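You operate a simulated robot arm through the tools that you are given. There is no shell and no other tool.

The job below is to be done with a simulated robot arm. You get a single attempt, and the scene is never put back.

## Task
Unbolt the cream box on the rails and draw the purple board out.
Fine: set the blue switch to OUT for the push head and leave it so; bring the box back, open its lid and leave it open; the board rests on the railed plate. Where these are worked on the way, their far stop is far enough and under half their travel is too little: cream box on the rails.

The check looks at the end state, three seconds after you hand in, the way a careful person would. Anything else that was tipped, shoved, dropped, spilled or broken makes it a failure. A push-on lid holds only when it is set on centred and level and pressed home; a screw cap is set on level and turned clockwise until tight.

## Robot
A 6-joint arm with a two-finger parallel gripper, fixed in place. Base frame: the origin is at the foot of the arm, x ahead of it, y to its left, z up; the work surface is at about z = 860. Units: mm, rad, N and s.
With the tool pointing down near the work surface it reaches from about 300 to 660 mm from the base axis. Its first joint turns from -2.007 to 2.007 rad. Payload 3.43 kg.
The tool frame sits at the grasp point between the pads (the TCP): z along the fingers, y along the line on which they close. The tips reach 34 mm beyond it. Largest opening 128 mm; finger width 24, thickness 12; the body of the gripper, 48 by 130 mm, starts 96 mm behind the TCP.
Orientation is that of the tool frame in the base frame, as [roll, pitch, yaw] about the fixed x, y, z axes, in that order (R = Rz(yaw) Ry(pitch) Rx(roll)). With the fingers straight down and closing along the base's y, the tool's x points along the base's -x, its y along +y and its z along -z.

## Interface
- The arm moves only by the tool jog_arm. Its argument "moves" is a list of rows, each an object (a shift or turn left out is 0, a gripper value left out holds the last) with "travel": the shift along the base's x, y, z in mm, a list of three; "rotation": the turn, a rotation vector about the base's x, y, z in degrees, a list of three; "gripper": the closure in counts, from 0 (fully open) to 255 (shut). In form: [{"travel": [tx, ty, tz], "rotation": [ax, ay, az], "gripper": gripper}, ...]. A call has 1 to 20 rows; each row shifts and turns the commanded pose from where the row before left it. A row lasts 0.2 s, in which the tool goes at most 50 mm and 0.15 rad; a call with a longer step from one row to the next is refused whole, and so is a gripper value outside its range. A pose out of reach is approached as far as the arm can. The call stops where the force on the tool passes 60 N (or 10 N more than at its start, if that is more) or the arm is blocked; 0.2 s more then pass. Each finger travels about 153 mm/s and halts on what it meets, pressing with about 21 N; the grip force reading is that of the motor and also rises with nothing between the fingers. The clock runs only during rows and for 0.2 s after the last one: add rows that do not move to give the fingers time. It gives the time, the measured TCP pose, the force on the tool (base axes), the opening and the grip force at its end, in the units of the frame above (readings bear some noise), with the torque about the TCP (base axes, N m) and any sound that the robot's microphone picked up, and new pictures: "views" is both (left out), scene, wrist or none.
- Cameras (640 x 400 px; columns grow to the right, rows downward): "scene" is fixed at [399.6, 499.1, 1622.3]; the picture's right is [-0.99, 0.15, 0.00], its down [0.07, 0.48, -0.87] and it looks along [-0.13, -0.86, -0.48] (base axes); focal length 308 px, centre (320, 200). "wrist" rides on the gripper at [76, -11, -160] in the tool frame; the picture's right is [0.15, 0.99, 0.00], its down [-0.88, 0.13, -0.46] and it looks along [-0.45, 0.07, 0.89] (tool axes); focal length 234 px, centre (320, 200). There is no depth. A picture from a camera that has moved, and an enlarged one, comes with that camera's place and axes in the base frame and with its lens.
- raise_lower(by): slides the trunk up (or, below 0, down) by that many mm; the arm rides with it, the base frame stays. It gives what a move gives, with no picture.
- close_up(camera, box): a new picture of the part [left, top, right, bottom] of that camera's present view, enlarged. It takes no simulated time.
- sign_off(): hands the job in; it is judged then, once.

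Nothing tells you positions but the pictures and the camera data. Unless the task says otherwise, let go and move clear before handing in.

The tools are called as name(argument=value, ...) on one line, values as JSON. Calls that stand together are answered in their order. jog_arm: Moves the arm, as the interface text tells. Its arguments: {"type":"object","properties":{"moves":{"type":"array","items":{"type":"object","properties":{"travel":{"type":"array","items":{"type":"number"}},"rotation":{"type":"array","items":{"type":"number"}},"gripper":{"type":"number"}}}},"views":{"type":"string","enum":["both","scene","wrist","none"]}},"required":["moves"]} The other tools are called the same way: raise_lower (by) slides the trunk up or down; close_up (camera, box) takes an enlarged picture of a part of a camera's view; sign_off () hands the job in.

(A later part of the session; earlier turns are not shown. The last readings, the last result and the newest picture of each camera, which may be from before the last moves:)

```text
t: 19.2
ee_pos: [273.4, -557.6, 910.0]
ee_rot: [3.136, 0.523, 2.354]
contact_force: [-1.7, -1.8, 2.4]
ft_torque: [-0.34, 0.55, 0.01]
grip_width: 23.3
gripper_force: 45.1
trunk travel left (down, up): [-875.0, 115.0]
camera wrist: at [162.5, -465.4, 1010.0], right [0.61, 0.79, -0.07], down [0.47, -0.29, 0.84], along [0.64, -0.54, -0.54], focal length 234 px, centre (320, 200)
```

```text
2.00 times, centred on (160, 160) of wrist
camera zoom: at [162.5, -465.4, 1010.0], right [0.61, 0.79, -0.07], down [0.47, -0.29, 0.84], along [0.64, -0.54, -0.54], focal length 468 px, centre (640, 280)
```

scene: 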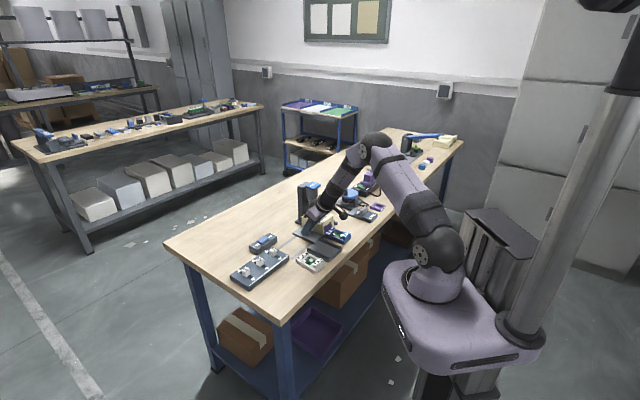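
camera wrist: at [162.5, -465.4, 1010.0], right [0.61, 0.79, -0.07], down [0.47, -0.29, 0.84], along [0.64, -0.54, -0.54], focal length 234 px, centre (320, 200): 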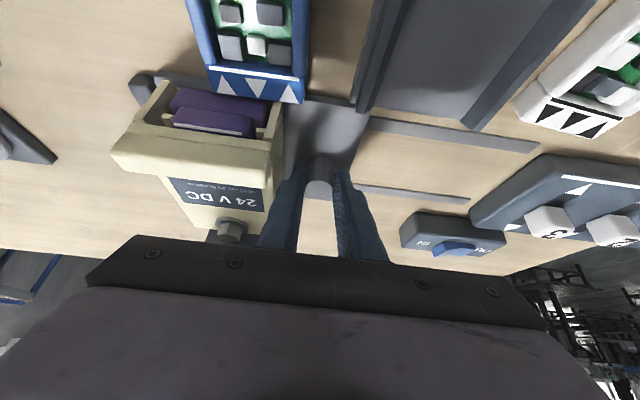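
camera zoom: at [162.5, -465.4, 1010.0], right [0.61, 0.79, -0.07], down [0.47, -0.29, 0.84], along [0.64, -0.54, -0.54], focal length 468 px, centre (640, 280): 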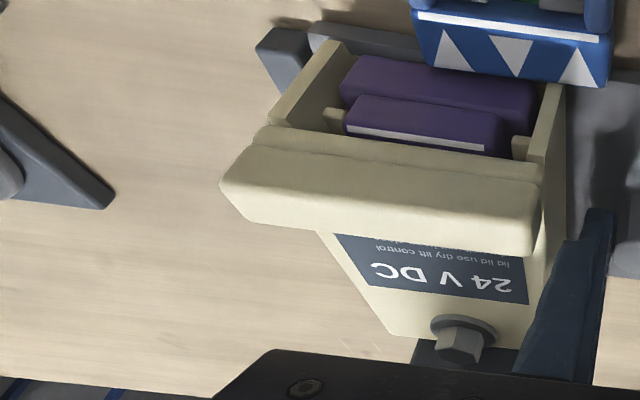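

It is still moving freely; I'll continue until the force rises.

jog_arm(moves=[{"travel": [-1, -1, 0]}, {"travel": [-1, -1, 0]}, {"travel": [-1, -1, 0]}, {"travel": [-1, -1, 0]}, {}], views="wrist")

close_up(camera="wrist", box=[60, 60, 220, 160])

close_up(camera="scene", box=[290, 170, 370, 240])

```text
t: 20.4
ee_pos: [271.6, -559.3, 910.7]
ee_rot: [3.137, 0.522, 2.358]
contact_force: [15.2, 6.9, 7.2]
ft_torque: [0.29, 0.07, 0.17]
grip_width: 23.6
gripper_force: 44.9
trunk travel left (down, up): [-875.0, 115.0]
camera wrist: at [161.1, -467.2, 1010.2], right [0.61, 0.79, -0.07], down [0.47, -0.29, 0.84], along [0.64, -0.54, -0.55], focal length 234 px, centre (320, 200)
```

wrist: 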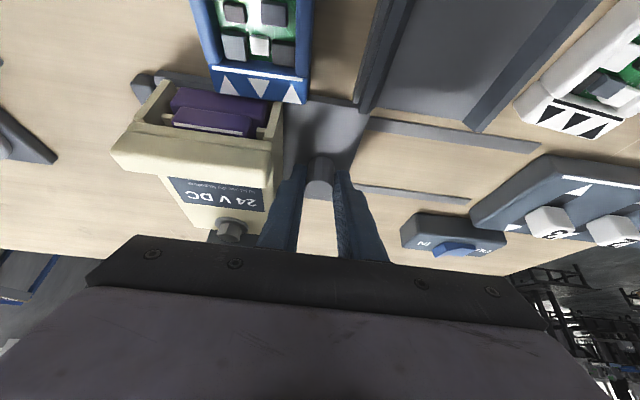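

```text
4.00 times, centred on (140, 110) of wrist
camera zoom: at [161.1, -467.2, 1010.2], right [0.61, 0.79, -0.07], down [0.47, -0.29, 0.84], along [0.64, -0.54, -0.55], focal length 937 px, centre (1040, 560)
```

zoom: 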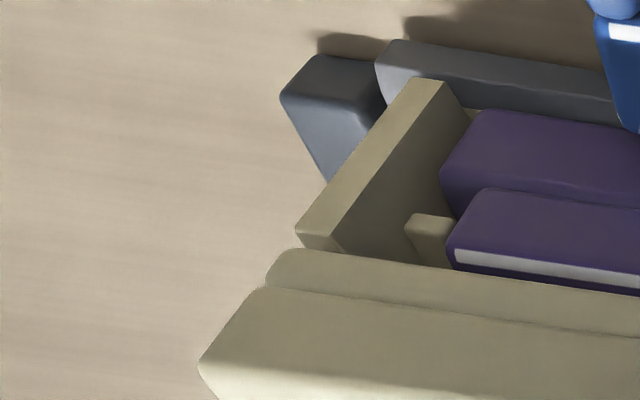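

```text
5.71 times, centred on (330, 205) of scene
camera zoom: at [399.6, 499.1, 1622.3], right [-0.99, 0.15, 0.0], down [0.07, 0.48, -0.87], along [-0.13, -0.86, -0.48], focal length 1761 px, centre (263, 171)
```

zoom: 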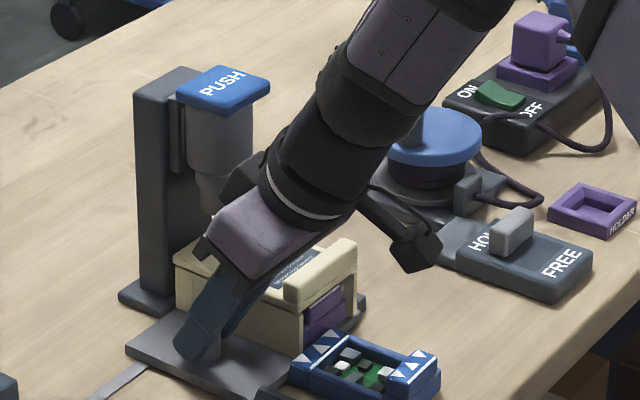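

The stop is reached (about 132 mm of travel, 16 N). I'll release the knob and back out along the finger direction, then check the bolt under the driver.

jog_arm(moves=[{"travel": [1, 1, 0]}, {"gripper": 184}, {}, {}, {"travel": [-4, 4, 10]}, {"travel": [-8, 8, 20]}, {"travel": [-12, 12, 30]}, {"travel": [-14, 14, 35]}, {}])

close_up(camera="scene", box=[280, 165, 370, 250])

close_up(camera="wrist", box=[60, 20, 380, 240])

```text
t: 22.4
ee_pos: [232.1, -524.2, 1004.6]
ee_rot: [3.134, 0.522, 2.355]
contact_force: [0.4, 0.2, 0.6]
ft_torque: [0.03, 0.02, -0.03]
grip_width: 35.7
gripper_force: 0.0
trunk travel left (down, up): [-875.0, 115.0]
camera wrist: at [121.9, -430.5, 1105.4], right [0.61, 0.79, -0.07], down [0.47, -0.29, 0.83], along [0.64, -0.54, -0.55], focal length 234 px, centre (320, 200)
```

scene: 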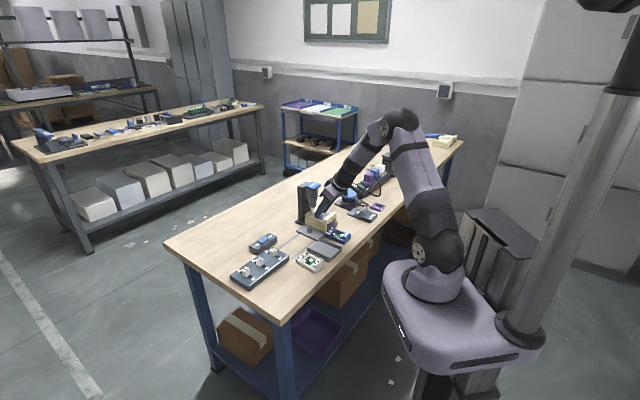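
wrist: 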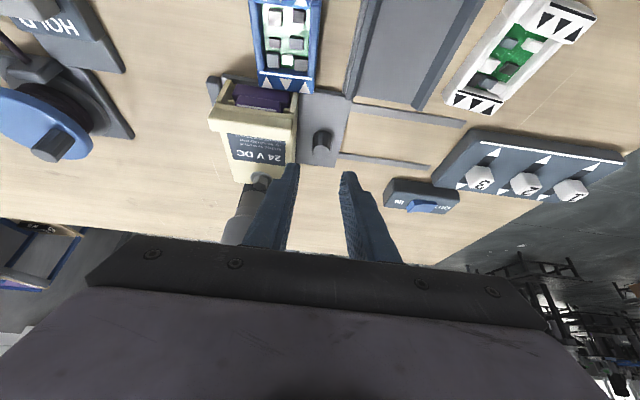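

```text
4.71 times, centred on (325, 208) of scene
camera zoom: at [399.6, 499.1, 1622.3], right [-0.99, 0.15, 0.0], down [0.07, 0.48, -0.87], along [-0.13, -0.86, -0.48], focal length 1450 px, centre (296, 165)
```

zoom: 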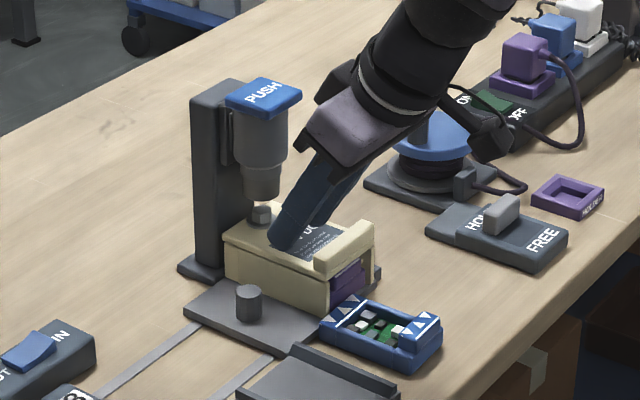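

```text
1.82 times, centred on (220, 130) of wrist
camera zoom: at [121.9, -430.5, 1105.4], right [0.61, 0.79, -0.07], down [0.47, -0.29, 0.83], along [0.64, -0.54, -0.55], focal length 426 px, centre (502, 327)
```

zoom: 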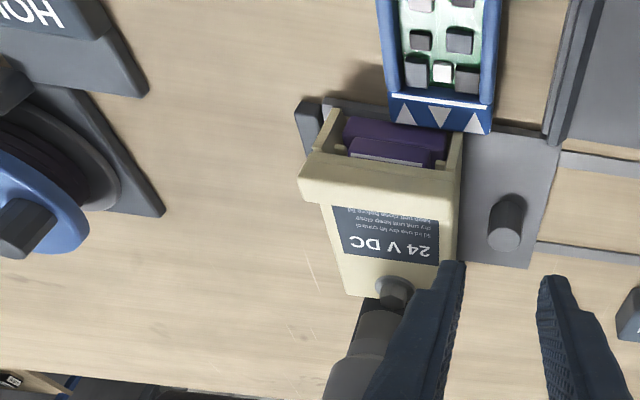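

The bolt now sits under the driver's socket. I'll raise clear, close the fingers, and move above the PUSH cap.

jog_arm(moves=[{"travel": [0, 0, 35], "gripper": 255}, {"travel": [0, 0, 35]}, {"travel": [0, 0, 35]}, {"travel": [0, 0, 35]}, {"travel": [5, -35, 0]}, {"travel": [5, -35, 0]}, {"travel": [5, -36, 0]}, {}])

close_up(camera="scene", box=[270, 130, 370, 230])

close_up(camera="wrist", box=[220, 20, 420, 200])

```text
t: 24.2
ee_pos: [250.5, -628.4, 1145.3]
ee_rot: [3.137, 0.524, 2.354]
contact_force: [0.5, -0.1, 0.0]
ft_torque: [-0.03, -0.02, 0.05]
grip_width: 0.0
gripper_force: 20.8
trunk travel left (down, up): [-875.0, 115.0]
camera wrist: at [138.8, -535.1, 1245.5], right [0.61, 0.79, -0.07], down [0.47, -0.29, 0.84], along [0.64, -0.54, -0.55], focal length 234 px, centre (320, 200)
```

scene: 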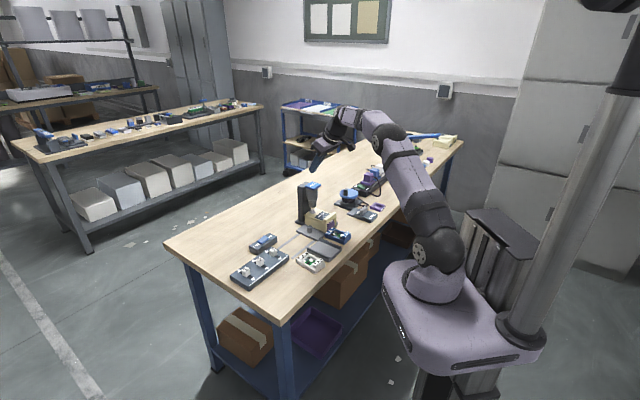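
wrist: 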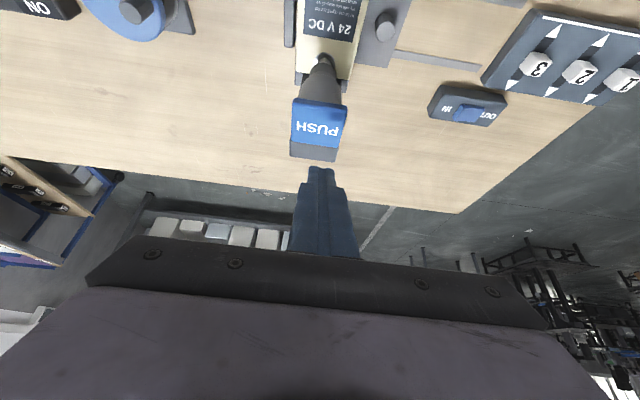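

```text
4.00 times, centred on (320, 180) of scene
camera zoom: at [399.6, 499.1, 1622.3], right [-0.99, 0.15, 0.0], down [0.07, 0.48, -0.87], along [-0.13, -0.86, -0.48], focal length 1233 px, centre (320, 280)
```

zoom: 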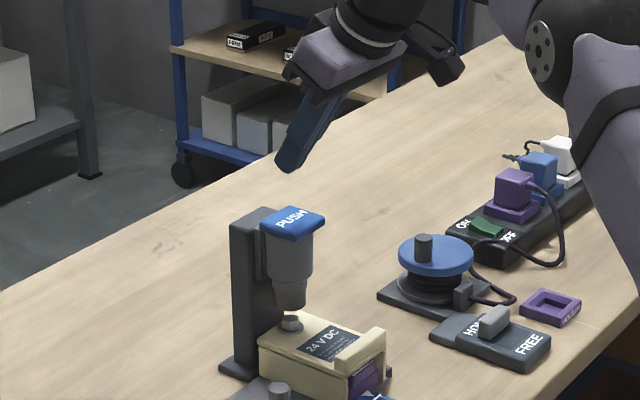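

```text
2.22 times, centred on (320, 110) of wrist
camera zoom: at [138.8, -535.1, 1245.5], right [0.61, 0.79, -0.07], down [0.47, -0.29, 0.84], along [0.64, -0.54, -0.55], focal length 520 px, centre (320, 400)
```

zoom: 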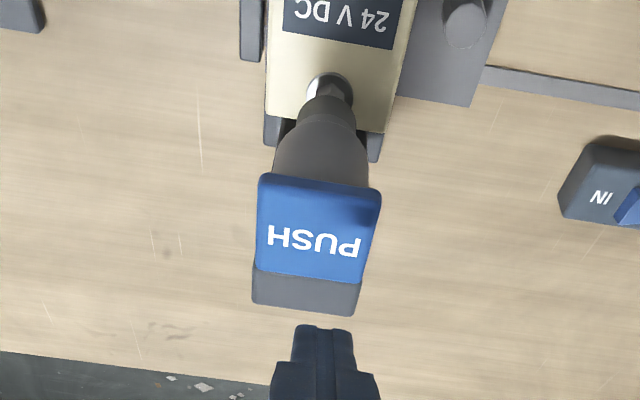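

The PUSH cap's centre is about (251, -640, 1056), with the column behind it. I'll line up on the robot side of the cap's centre and lower to first contact.

jog_arm(moves=[{"travel": [-8, -3.1, -10]}, {"travel": [0, 0, -15]}, {"travel": [0, 0, -12]}, {"travel": [0, 0, -6]}, {"travel": [0, 0, -4]}, {"travel": [0, 0, -3]}, {"travel": [0, 0, -3]}, {}])

close_up(camera="scene", box=[280, 160, 350, 230])

close_up(camera="wrist", box=[240, 40, 400, 200])

```text
t: 26.0
ee_pos: [240.0, -633.2, 1091.0]
ee_rot: [3.138, 0.524, 2.354]
contact_force: [0.0, -0.5, 0.0]
ft_torque: [-0.02, 0.02, -0.02]
grip_width: 0.1
gripper_force: 21.3
trunk travel left (down, up): [-875.0, 115.0]
camera wrist: at [128.9, -539.3, 1191.6], right [0.61, 0.79, -0.07], down [0.47, -0.29, 0.84], along [0.64, -0.54, -0.55], focal length 234 px, centre (320, 200)
```

scene: 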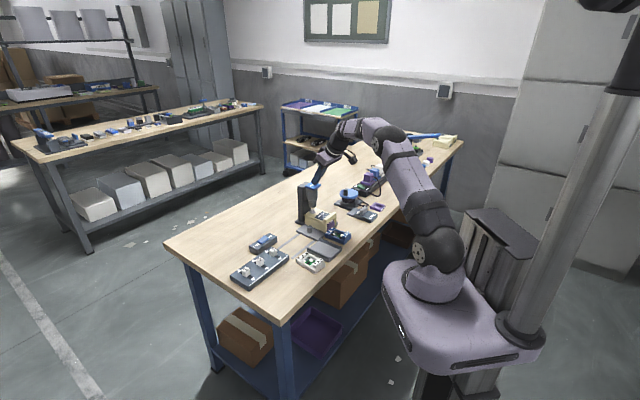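
wrist: 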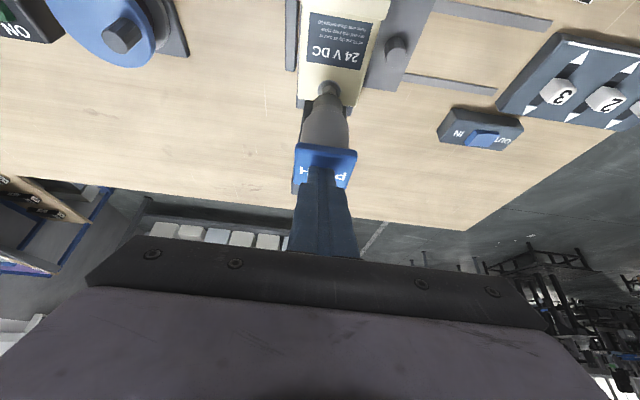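

```text
5.71 times, centred on (315, 195) of scene
camera zoom: at [399.6, 499.1, 1622.3], right [-0.99, 0.15, 0.0], down [0.07, 0.48, -0.87], along [-0.13, -0.86, -0.48], focal length 1761 px, centre (349, 229)
```

zoom: 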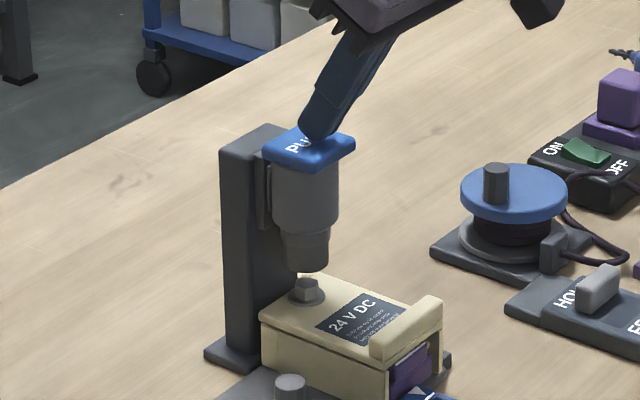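

```text
2.50 times, centred on (320, 120) of wrist
camera zoom: at [128.9, -539.3, 1191.6], right [0.61, 0.79, -0.07], down [0.47, -0.29, 0.84], along [0.64, -0.54, -0.55], focal length 585 px, centre (320, 400)
```

zoom: 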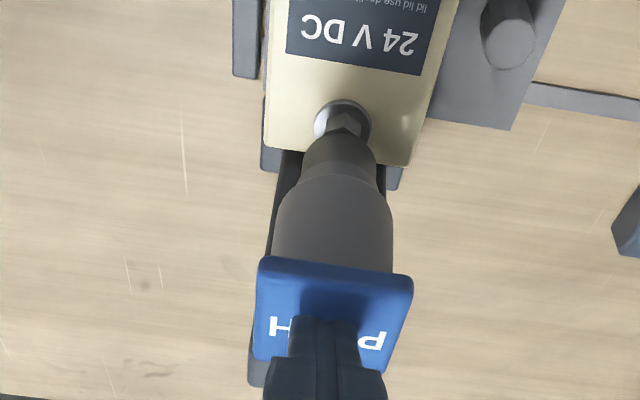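

The fingertips are just above the cap's middle. Now I'll press down in small steps and watch force and sound.

jog_arm(moves=[{"travel": [0, 0, -3]}, {"travel": [0, 0, -3]}, {"travel": [0, 0, -3]}, {"travel": [0, 0, -3]}, {"travel": [0, 0, -3]}, {"travel": [0, 0, -3]}, {}])

close_up(camera="scene", box=[280, 160, 350, 230])

```text
t: 27.6
ee_pos: [240.6, -631.5, 1073.6]
ee_rot: [3.135, 0.526, 2.355]
contact_force: [-0.1, 0.7, 1.9]
ft_torque: [0.02, -0.01, 0.04]
grip_width: 0.2
gripper_force: 21.1
trunk travel left (down, up): [-875.0, 115.0]
camera wrist: at [128.7, -539.5, 1173.7], right [0.61, 0.79, -0.07], down [0.47, -0.29, 0.84], along [0.64, -0.54, -0.55], focal length 234 px, centre (320, 200)
```

scene: 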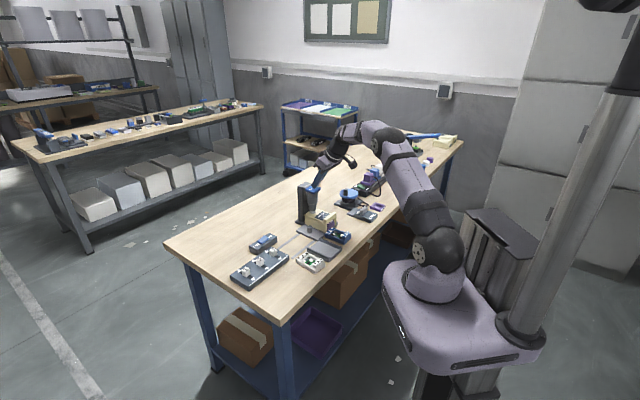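
wrist: 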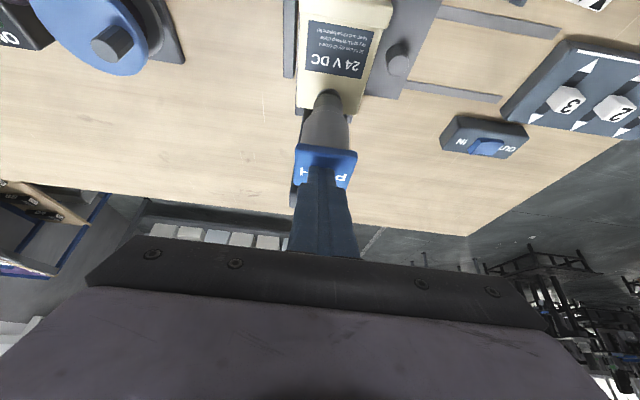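

```text
5.71 times, centred on (315, 195) of scene
camera zoom: at [399.6, 499.1, 1622.3], right [-0.99, 0.15, 0.0], down [0.07, 0.48, -0.87], along [-0.13, -0.86, -0.48], focal length 1761 px, centre (349, 229)
```

zoom: 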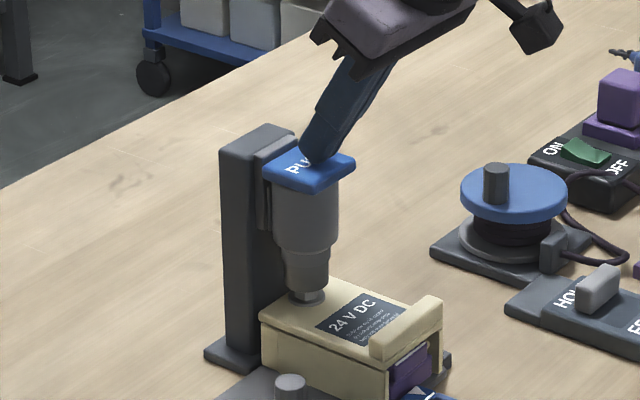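

The head moves down easily and the socket is now reaching the bolt. I'll keep pressing.

jog_arm(moves=[{"travel": [0, 0, -3]}, {"travel": [0, 0, -3]}, {"travel": [0, 0, -2]}, {"travel": [0, 0, -2]}, {"travel": [0, 0, -2]}, {}, {}, {}, {}, {}])

close_up(camera="scene", box=[280, 160, 350, 230])

```text
t: 29.8
ee_pos: [239.2, -632.2, 1070.7]
ee_rot: [-3.136, 0.537, 2.358]
contact_force: [2.2, -0.9, 30.1]
ft_torque: [-0.18, -0.24, 0.1]
grip_width: 0.1
gripper_force: 20.6
trunk travel left (down, up): [-875.0, 115.0]
camera wrist: at [128.0, -537.7, 1168.8], right [0.61, 0.79, -0.08], down [0.46, -0.28, 0.84], along [0.64, -0.55, -0.53], focal length 234 px, centre (320, 200)
```

scene: 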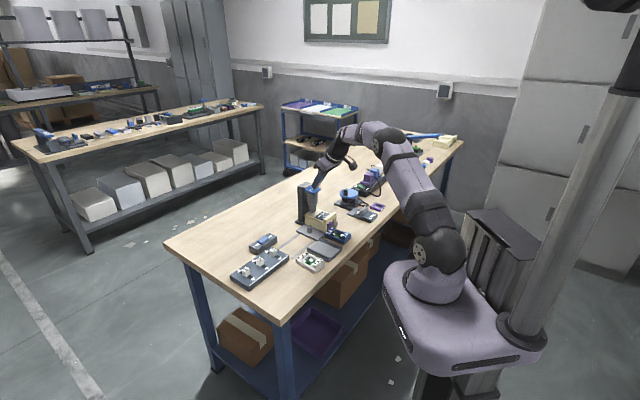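
wrist: 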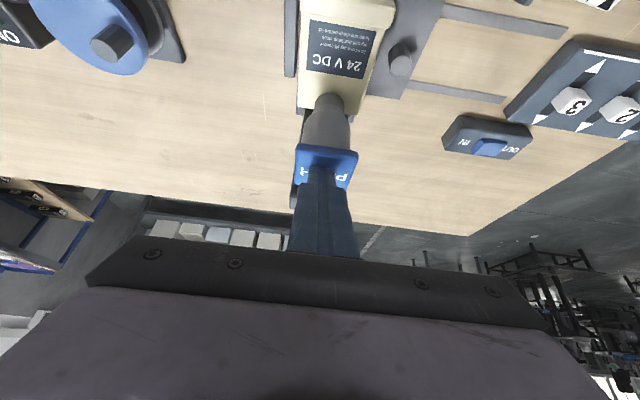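

```text
5.71 times, centred on (315, 195) of scene
camera zoom: at [399.6, 499.1, 1622.3], right [-0.99, 0.15, 0.0], down [0.07, 0.48, -0.87], along [-0.13, -0.86, -0.48], focal length 1761 px, centre (349, 229)
```

zoom: 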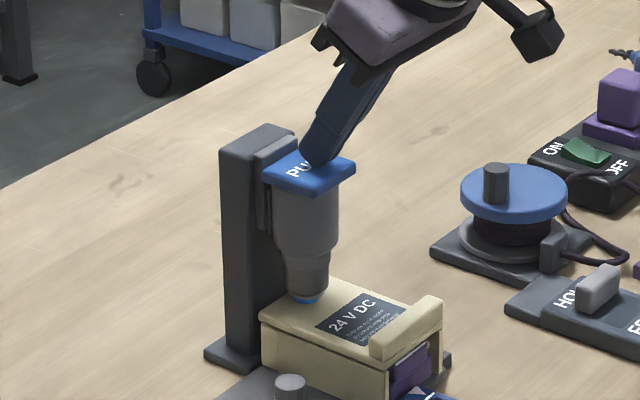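

The head is down on the bolt at 30 N and something blue shows at the bolt's base. I'll zoom in before deciding.

close_up(camera="scene", box=[300, 195, 330, 220])

close_up(camera="wrist", box=[280, 60, 380, 130])

```text
16.00 times, centred on (315, 208) of scene
camera zoom: at [399.6, 499.1, 1622.3], right [-0.99, 0.15, 0.0], down [0.07, 0.48, -0.87], along [-0.13, -0.86, -0.48], focal length 4930 px, centre (400, 80)
```

zoom: 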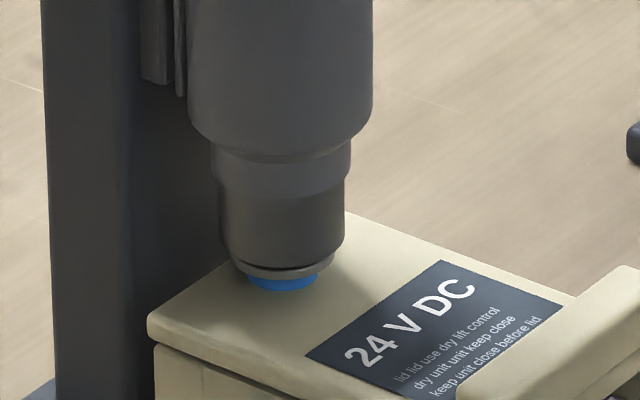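

```text
5.71 times, centred on (330, 95) of wrist
camera zoom: at [128.0, -537.7, 1168.8], right [0.61, 0.79, -0.08], down [0.46, -0.28, 0.84], along [0.64, -0.55, -0.53], focal length 1338 px, centre (263, 800)
```

zoom: 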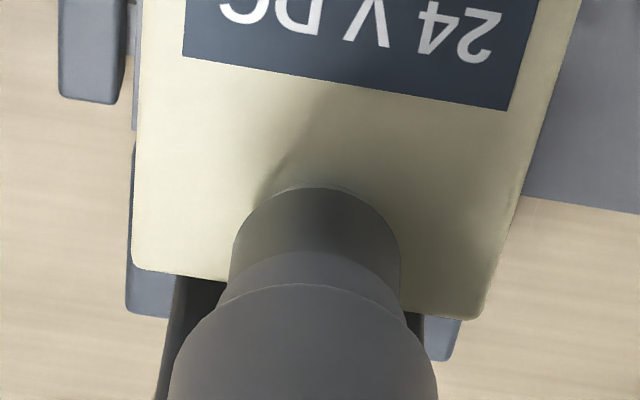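

The bolt has risen, showing a blue collar beneath its washer, so it is unscrewing. I'll hold the press a little longer and see whether it goes further.

jog_arm(moves=[{}, {}, {}, {}, {}, {}, {}, {}, {}, {}], views="none")

close_up(camera="scene", box=[300, 195, 330, 220])

```text
t: 32.0
ee_pos: [238.7, -632.3, 1077.3]
ee_rot: [-3.133, 0.547, 2.361]
contact_force: [2.3, 3.9, 43.2]
ft_torque: [-0.06, -0.34, 0.07]
grip_width: 0.1
gripper_force: 21.2
trunk travel left (down, up): [-875.0, 115.0]
```

```text
16.00 times, centred on (315, 208) of scene
camera zoom: at [399.6, 499.1, 1622.3], right [-0.99, 0.15, 0.0], down [0.07, 0.48, -0.87], along [-0.13, -0.86, -0.48], focal length 4930 px, centre (400, 80)
```

zoom: 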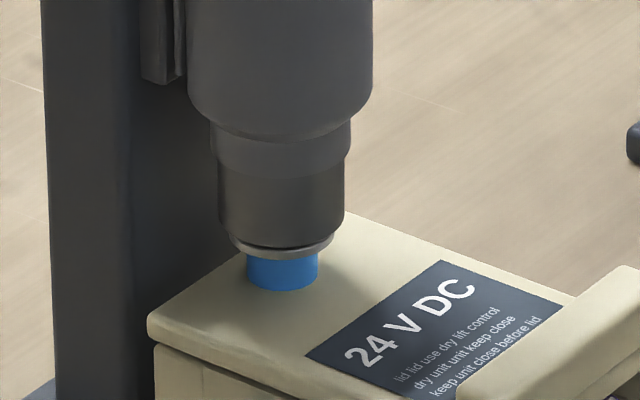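

The driver keeps backing the bolt out (about 3 mm/s) while pressed. I'll follow it up at that rate and keep the pressure on.

jog_arm(moves=[{"travel": [0, 0, 1.5]}, {"travel": [0, 0, 1]}, {"travel": [0, 0, 0.6]}, {"travel": [0, 0, 0.6]}, {"travel": [0, 0, 0.6]}, {"travel": [0, 0, 0.6]}, {"travel": [0, 0, 0.6]}, {"travel": [0, 0, 0.6]}, {"travel": [0, 0, 0.6]}, {"travel": [0, 0, 0.6]}], views="none")

close_up(camera="scene", box=[290, 180, 340, 220])

```text
t: 34.2
ee_pos: [239.7, -632.1, 1076.6]
ee_rot: [-3.137, 0.536, 2.36]
contact_force: [3.1, -2.6, 28.2]
ft_torque: [-0.24, -0.19, 0.05]
grip_width: 0.2
gripper_force: 20.5
trunk travel left (down, up): [-875.0, 115.0]
```

```text
10.00 times, centred on (315, 200) of scene
camera zoom: at [399.6, 499.1, 1622.3], right [-0.99, 0.15, 0.0], down [0.07, 0.48, -0.87], along [-0.13, -0.86, -0.48], focal length 3082 px, centre (370, 200)
```

zoom: 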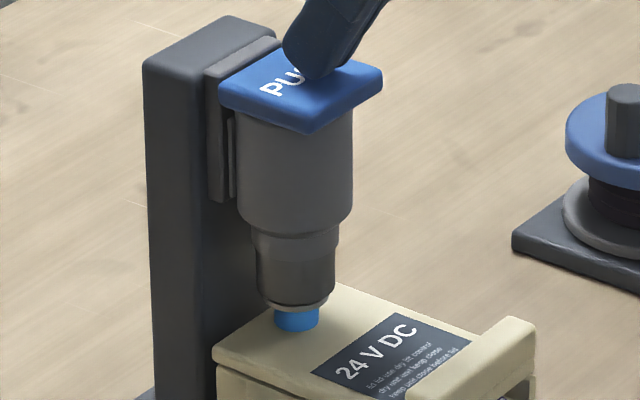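

The TCP height has stopped rising, so the bolt appears fully backed out. I'll hold one more second to confirm.

jog_arm(moves=[{}, {}, {}, {}, {}], views="none")

close_up(camera="scene", box=[300, 195, 330, 220])

```text
t: 35.4
ee_pos: [239.4, -631.2, 1077.1]
ee_rot: [-3.136, 0.537, 2.359]
contact_force: [0.2, -2.8, 27.1]
ft_torque: [-0.26, -0.15, 0.18]
grip_width: 0.0
gripper_force: 21.1
trunk travel left (down, up): [-875.0, 115.0]
```

```text
16.00 times, centred on (315, 208) of scene
camera zoom: at [399.6, 499.1, 1622.3], right [-0.99, 0.15, 0.0], down [0.07, 0.48, -0.87], along [-0.13, -0.86, -0.48], focal length 4930 px, centre (400, 80)
```

zoom: 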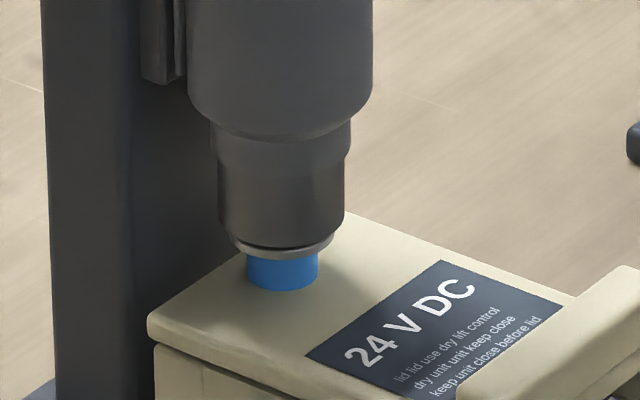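

The bolt has stopped moving with its blue band fully shown. I'll lift off and see whether the head returns.

jog_arm(moves=[{"travel": [0, 0, 10]}, {"travel": [0, 0, 10]}, {"travel": [0, 0, 20]}, {"travel": [0, 0, 30]}, {"travel": [0, 0, 20]}, {}])

close_up(camera="scene", box=[280, 160, 360, 240])

close_up(camera="wrist", box=[240, 0, 440, 180])

```text
t: 36.8
ee_pos: [239.7, -632.7, 1159.2]
ee_rot: [3.136, 0.522, 2.354]
contact_force: [0.2, 0.2, -0.4]
ft_torque: [-0.01, -0.01, -0.01]
grip_width: 0.0
gripper_force: 21.2
trunk travel left (down, up): [-875.0, 115.0]
camera wrist: at [128.5, -539.3, 1258.9], right [0.61, 0.79, -0.07], down [0.47, -0.29, 0.84], along [0.64, -0.54, -0.55], focal length 234 px, centre (320, 200)
```

scene: 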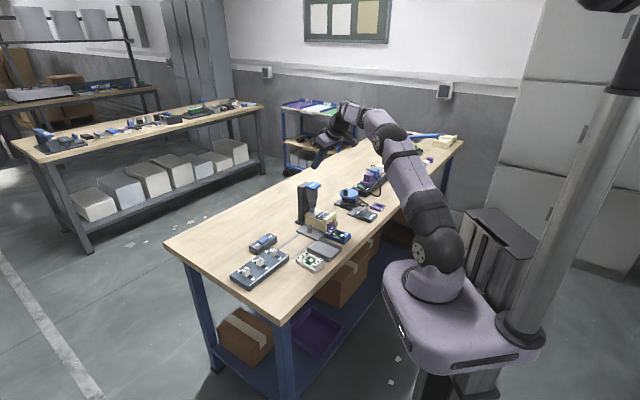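
wrist: 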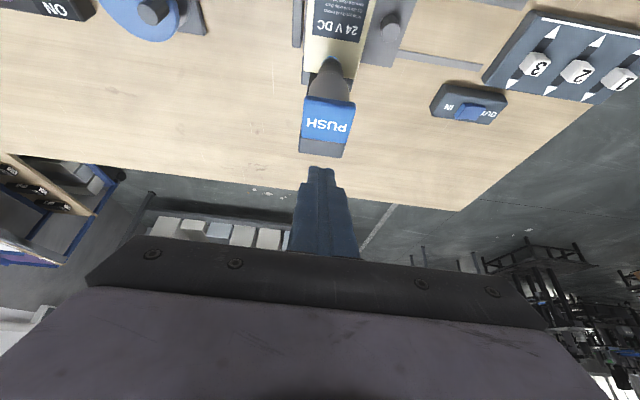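

```text
5.00 times, centred on (320, 200) of scene
camera zoom: at [399.6, 499.1, 1622.3], right [-0.99, 0.15, 0.0], down [0.07, 0.48, -0.87], along [-0.13, -0.86, -0.48], focal length 1541 px, centre (320, 200)
```

zoom: 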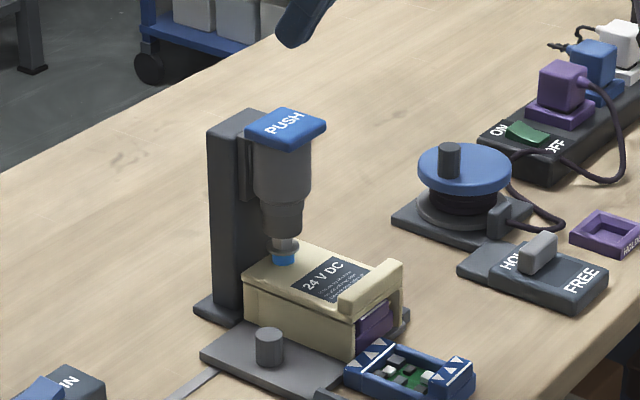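

```text
2.22 times, centred on (340, 90) of wrist
camera zoom: at [128.5, -539.3, 1258.9], right [0.61, 0.79, -0.07], down [0.47, -0.29, 0.84], along [0.64, -0.54, -0.55], focal length 520 px, centre (276, 444)
```

zoom: 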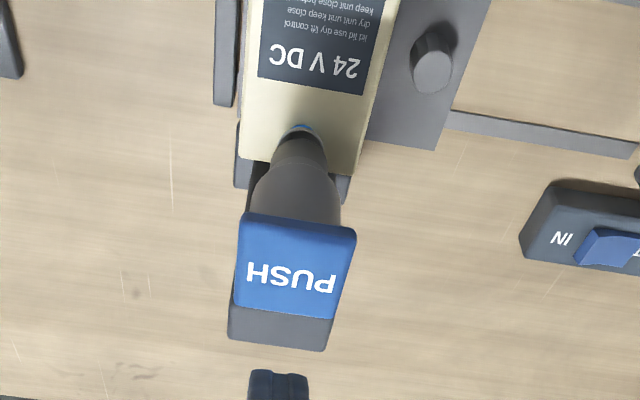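

The head returned up and the bolt stays raised on the box. I'll check the gap between bolt top and socket before sliding the box back.

close_up(camera="scene", box=[300, 185, 340, 220])

```text
11.43 times, centred on (320, 202) of scene
camera zoom: at [399.6, 499.1, 1622.3], right [-0.99, 0.15, 0.0], down [0.07, 0.48, -0.87], along [-0.13, -0.86, -0.48], focal length 3522 px, centre (320, 171)
```

zoom: 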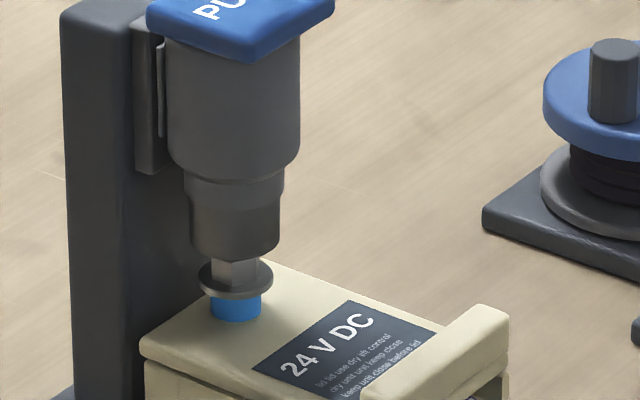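

There is a small gap between the bolt and the socket, and the head is fully back up. I'll retrace to the knob with the fingers open the same 36 mm.

jog_arm(moves=[{"travel": [-2.5, 36.2, 0]}, {"travel": [-2.5, 36.2, 0]}, {"travel": [-2.6, 36.1, 0], "gripper": 184}, {"travel": [0, 0, -35]}, {"travel": [0, 0, -35]}, {"travel": [0, 0, -35]}, {"travel": [0, 0, -35]}, {"travel": [4, -4, -25]}, {"travel": [14, -14, -35]}, {}])

close_up(camera="wrist", box=[240, 60, 400, 210])

close_up(camera="scene", box=[280, 170, 360, 250])

```text
t: 39.0
ee_pos: [252.0, -542.4, 959.3]
ee_rot: [3.137, 0.524, 2.355]
contact_force: [0.1, 0.1, 0.5]
ft_torque: [-0.02, -0.02, -0.01]
grip_width: 35.7
gripper_force: 0.0
trunk travel left (down, up): [-875.0, 115.0]
camera wrist: at [140.7, -449.3, 1059.2], right [0.61, 0.79, -0.07], down [0.47, -0.29, 0.84], along [0.64, -0.54, -0.54], focal length 234 px, centre (320, 200)
```

scene: 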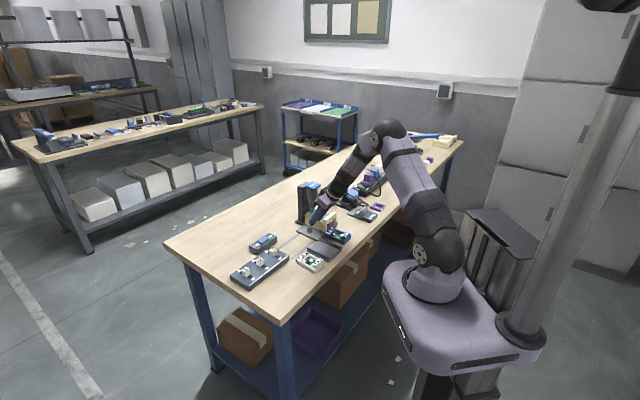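
wrist: 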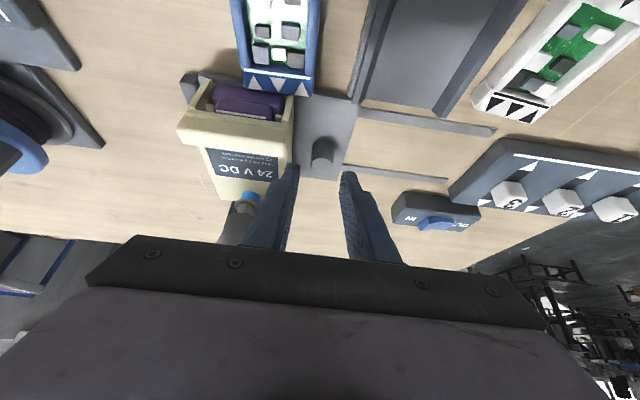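

```text
2.67 times, centred on (320, 135) of wrist
camera zoom: at [140.7, -449.3, 1059.2], right [0.61, 0.79, -0.07], down [0.47, -0.29, 0.84], along [0.64, -0.54, -0.54], focal length 624 px, centre (320, 373)
```

zoom: 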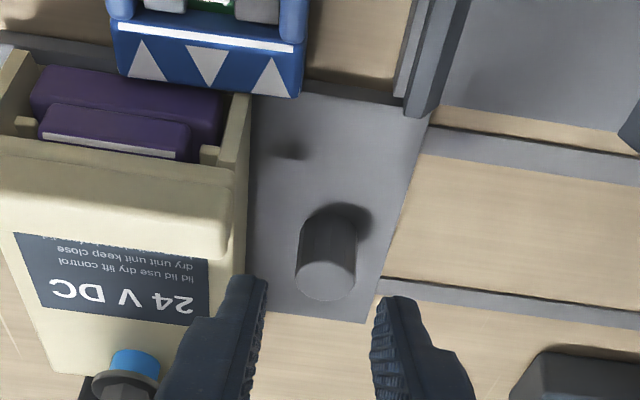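

```text
5.00 times, centred on (320, 210) of scene
camera zoom: at [399.6, 499.1, 1622.3], right [-0.99, 0.15, 0.0], down [0.07, 0.48, -0.87], along [-0.13, -0.86, -0.48], focal length 1541 px, centre (320, 150)
```

zoom: 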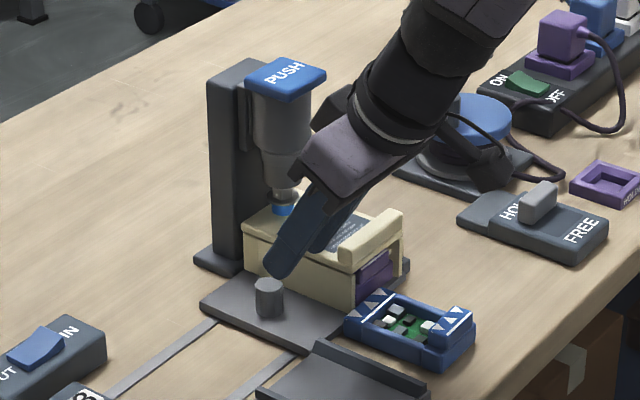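

The knob is between the fingers as before. I'll lower onto it, grip, and begin the return slide.

jog_arm(moves=[{"travel": [10, -5, -10]}, {"travel": [6, -6, -14]}, {"travel": [4.9, -4.5, -14]}, {"travel": [0, 0, -6]}, {"travel": [0, 0, -4]}, {}, {"gripper": 255}, {}, {}], views="wrist")

close_up(camera="wrist", box=[240, 60, 400, 210])

```text
t: 41.0
ee_pos: [269.9, -557.5, 915.1]
ee_rot: [3.14, 0.53, 2.355]
contact_force: [1.7, 0.4, 23.9]
ft_torque: [-0.61, -0.33, -0.13]
grip_width: 23.7
gripper_force: 44.5
trunk travel left (down, up): [-875.0, 115.0]
camera wrist: at [159.5, -463.9, 1015.1], right [0.61, 0.79, -0.07], down [0.47, -0.28, 0.84], along [0.64, -0.55, -0.54], focal length 234 px, centre (320, 200)
```

wrist: 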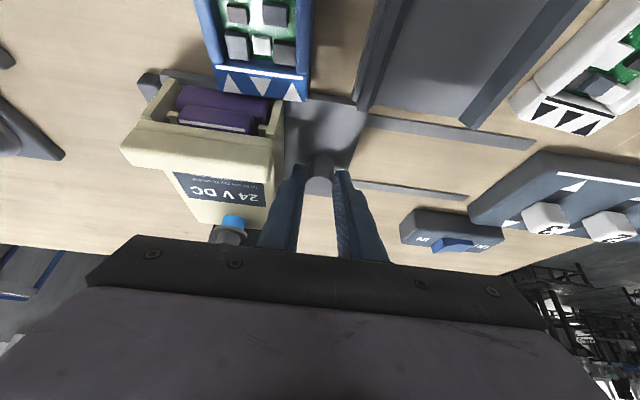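

```text
2.67 times, centred on (320, 135) of wrist
camera zoom: at [159.5, -463.9, 1015.1], right [0.61, 0.79, -0.07], down [0.47, -0.28, 0.84], along [0.64, -0.55, -0.54], focal length 624 px, centre (320, 373)
```

zoom: 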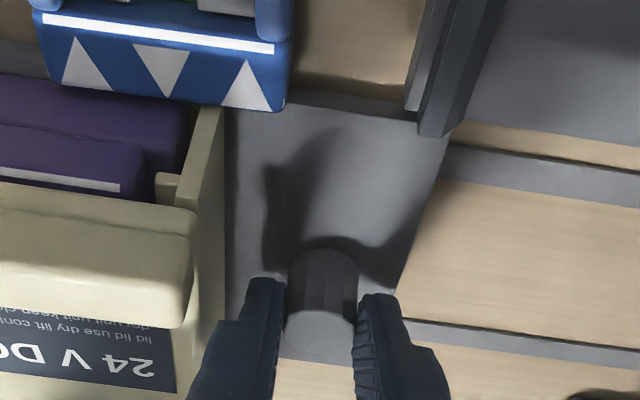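

The knob is gripped, but there is an unexpected 24 N upward force. I'll look for what is touching before sliding.

close_up(camera="scene", box=[290, 170, 350, 240])

close_up(camera="wrist", box=[120, 100, 320, 260])

```text
5.71 times, centred on (320, 205) of scene
camera zoom: at [399.6, 499.1, 1622.3], right [-0.99, 0.15, 0.0], down [0.07, 0.48, -0.87], along [-0.13, -0.86, -0.48], focal length 1761 px, centre (320, 171)
```

zoom: 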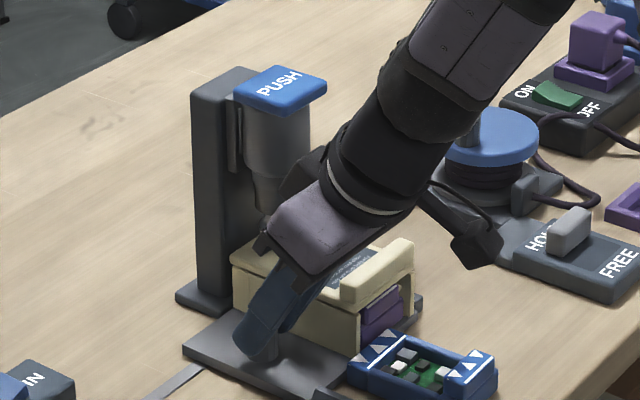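

```text
2.50 times, centred on (220, 180) of wrist
camera zoom: at [159.5, -463.9, 1015.1], right [0.61, 0.79, -0.07], down [0.47, -0.28, 0.84], along [0.64, -0.55, -0.54], focal length 585 px, centre (570, 250)
```

zoom: 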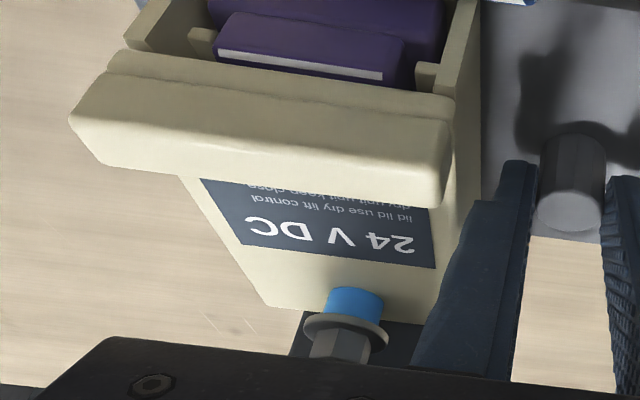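

The upward force may just be friction from closing during the descent. I'll open, let it settle, read the force, then re-grip.

jog_arm(moves=[{"gripper": 184}, {}, {}], views="wrist")

close_up(camera="wrist", box=[240, 60, 400, 210])

```text
t: 41.8
ee_pos: [270.8, -557.7, 910.7]
ee_rot: [3.134, 0.521, 2.354]
contact_force: [1.3, 2.2, -1.0]
ft_torque: [0.01, -0.03, -0.09]
grip_width: 34.2
gripper_force: 0.1
trunk travel left (down, up): [-875.0, 115.0]
camera wrist: at [160.2, -463.9, 1011.2], right [0.61, 0.79, -0.07], down [0.47, -0.29, 0.83], along [0.64, -0.54, -0.55], focal length 234 px, centre (320, 200)
```

wrist: 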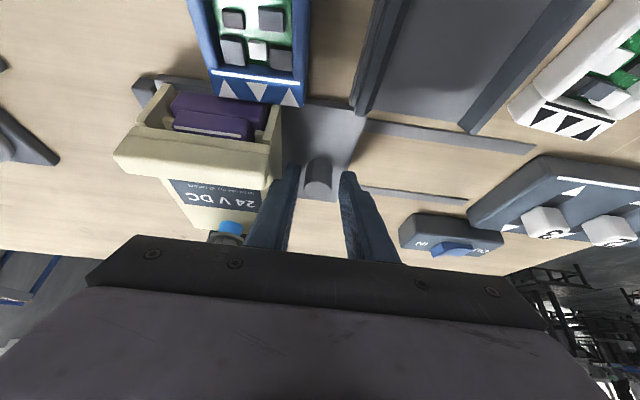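

```text
2.67 times, centred on (320, 135) of wrist
camera zoom: at [160.2, -463.9, 1011.2], right [0.61, 0.79, -0.07], down [0.47, -0.29, 0.83], along [0.64, -0.54, -0.55], focal length 624 px, centre (320, 373)
```

zoom: 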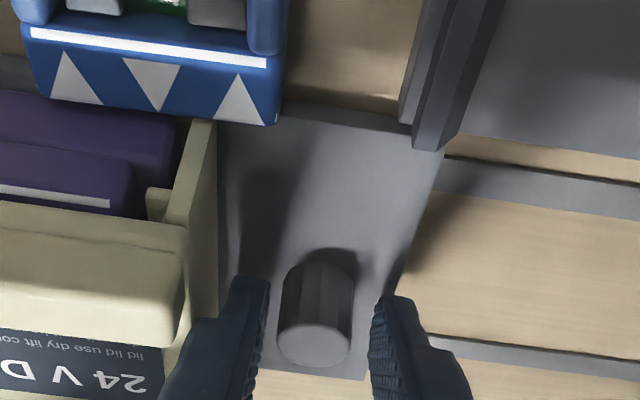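

Free and force-free now, so it was only grip friction. Re-gripping.

jog_arm(moves=[{"gripper": 255}, {}, {}], views="none")

```text
t: 42.6
ee_pos: [270.4, -557.9, 912.8]
ee_rot: [3.139, 0.524, 2.356]
contact_force: [0.8, -0.6, -2.0]
ft_torque: [-0.49, 0.36, 0.03]
grip_width: 23.7
gripper_force: 44.8
trunk travel left (down, up): [-875.0, 115.0]
```

Clean grip this time. I'll slide the carriage back along the rails, gently first in case the bolt catches the socket.

jog_arm(moves=[{"travel": [2, 2, 0]}, {"travel": [2, 2, 0]}, {"travel": [3, 3, 0]}, {"travel": [3, 3, 0]}, {"travel": [4, 4, 0]}, {}], views="wrist")

close_up(camera="scene", box=[290, 170, 350, 240])

```text
t: 44.0
ee_pos: [285.3, -541.9, 911.3]
ee_rot: [3.136, 0.526, 2.357]
contact_force: [2.7, -1.9, 5.7]
ft_torque: [-0.44, -0.01, -0.04]
grip_width: 23.5
gripper_force: 44.6
trunk travel left (down, up): [-875.0, 115.0]
camera wrist: at [174.5, -449.9, 1011.6], right [0.61, 0.79, -0.07], down [0.47, -0.29, 0.84], along [0.64, -0.54, -0.54], focal length 234 px, centre (320, 200)
```

wrist: 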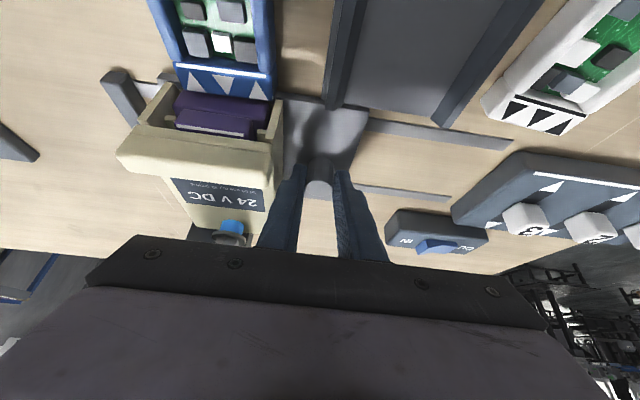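

```text
5.71 times, centred on (320, 205) of scene
camera zoom: at [399.6, 499.1, 1622.3], right [-0.99, 0.15, 0.0], down [0.07, 0.48, -0.87], along [-0.13, -0.86, -0.48], focal length 1761 px, centre (320, 171)
```

zoom: 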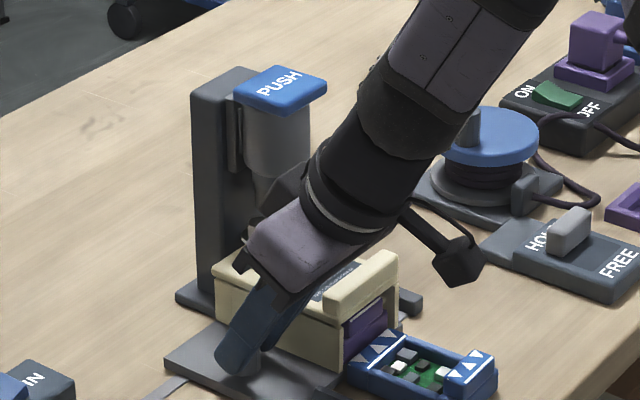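

It slid past the socket without catching. I'll keep returning the box to its home end.

jog_arm(moves=[{"travel": [5, 5, 0]}, {"travel": [5, 5, 0]}, {"travel": [5, 5, 0]}, {"travel": [5, 5, 0]}, {"travel": [5, 5, 0]}, {"travel": [5, 5, 0]}, {"travel": [5, 5, 0]}, {"travel": [5, 5, 0]}, {"travel": [5, 5, 0]}, {"travel": [5, 5, 0]}, {"travel": [5, 5, 0]}, {"travel": [5, 5, 0]}, {"travel": [5, 5, 0]}, {}], views="wrist")

```text
t: 47.0
ee_pos: [349.9, -477.8, 911.0]
ee_rot: [3.136, 0.524, 2.357]
contact_force: [3.5, -1.9, 8.4]
ft_torque: [-0.61, -0.02, -0.03]
grip_width: 23.6
gripper_force: 45.1
trunk travel left (down, up): [-875.0, 115.0]
camera wrist: at [239.3, -385.2, 1011.7], right [0.61, 0.79, -0.07], down [0.47, -0.29, 0.84], along [0.64, -0.54, -0.55], focal length 234 px, centre (320, 200)
```

wrist: 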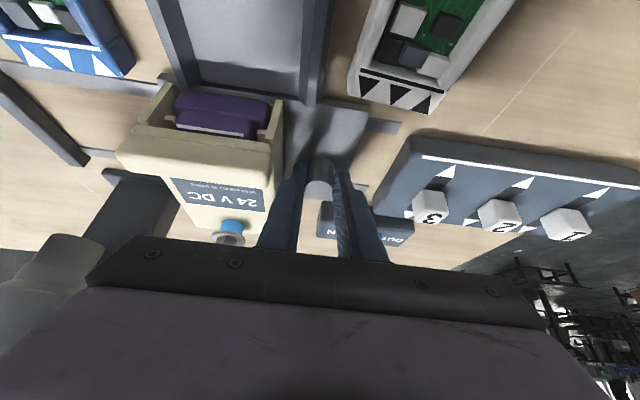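

About 20 mm remain to the home stop. I'll finish in small steps.

jog_arm(moves=[{"travel": [3, 3, 0]}, {"travel": [3, 3, 0]}, {"travel": [3, 3, 0]}, {"travel": [2, 2, 0]}, {"travel": [1.5, 1.5, 0]}, {"travel": [1.5, 1.5, 0]}, {"travel": [1, 1, 0]}, {}], views="wrist")

```text
t: 48.8
ee_pos: [362.8, -466.2, 910.8]
ee_rot: [3.138, 0.526, 2.353]
contact_force: [-6.4, -11.9, 8.6]
ft_torque: [-0.63, 0.52, -0.25]
grip_width: 23.6
gripper_force: 44.8
trunk travel left (down, up): [-875.0, 115.0]
camera wrist: at [252.0, -372.1, 1011.3], right [0.61, 0.79, -0.07], down [0.47, -0.29, 0.84], along [0.64, -0.54, -0.54], focal length 234 px, centre (320, 200)
```

wrist: 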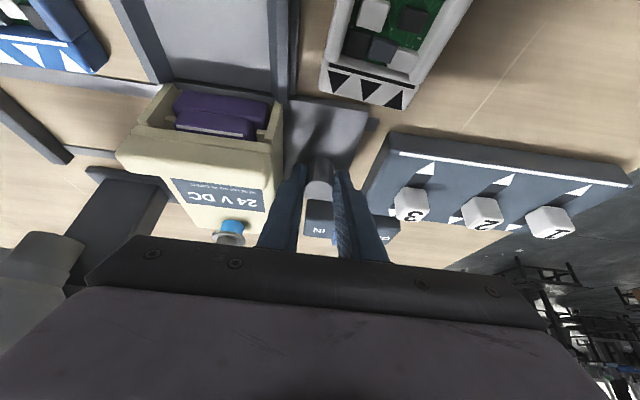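

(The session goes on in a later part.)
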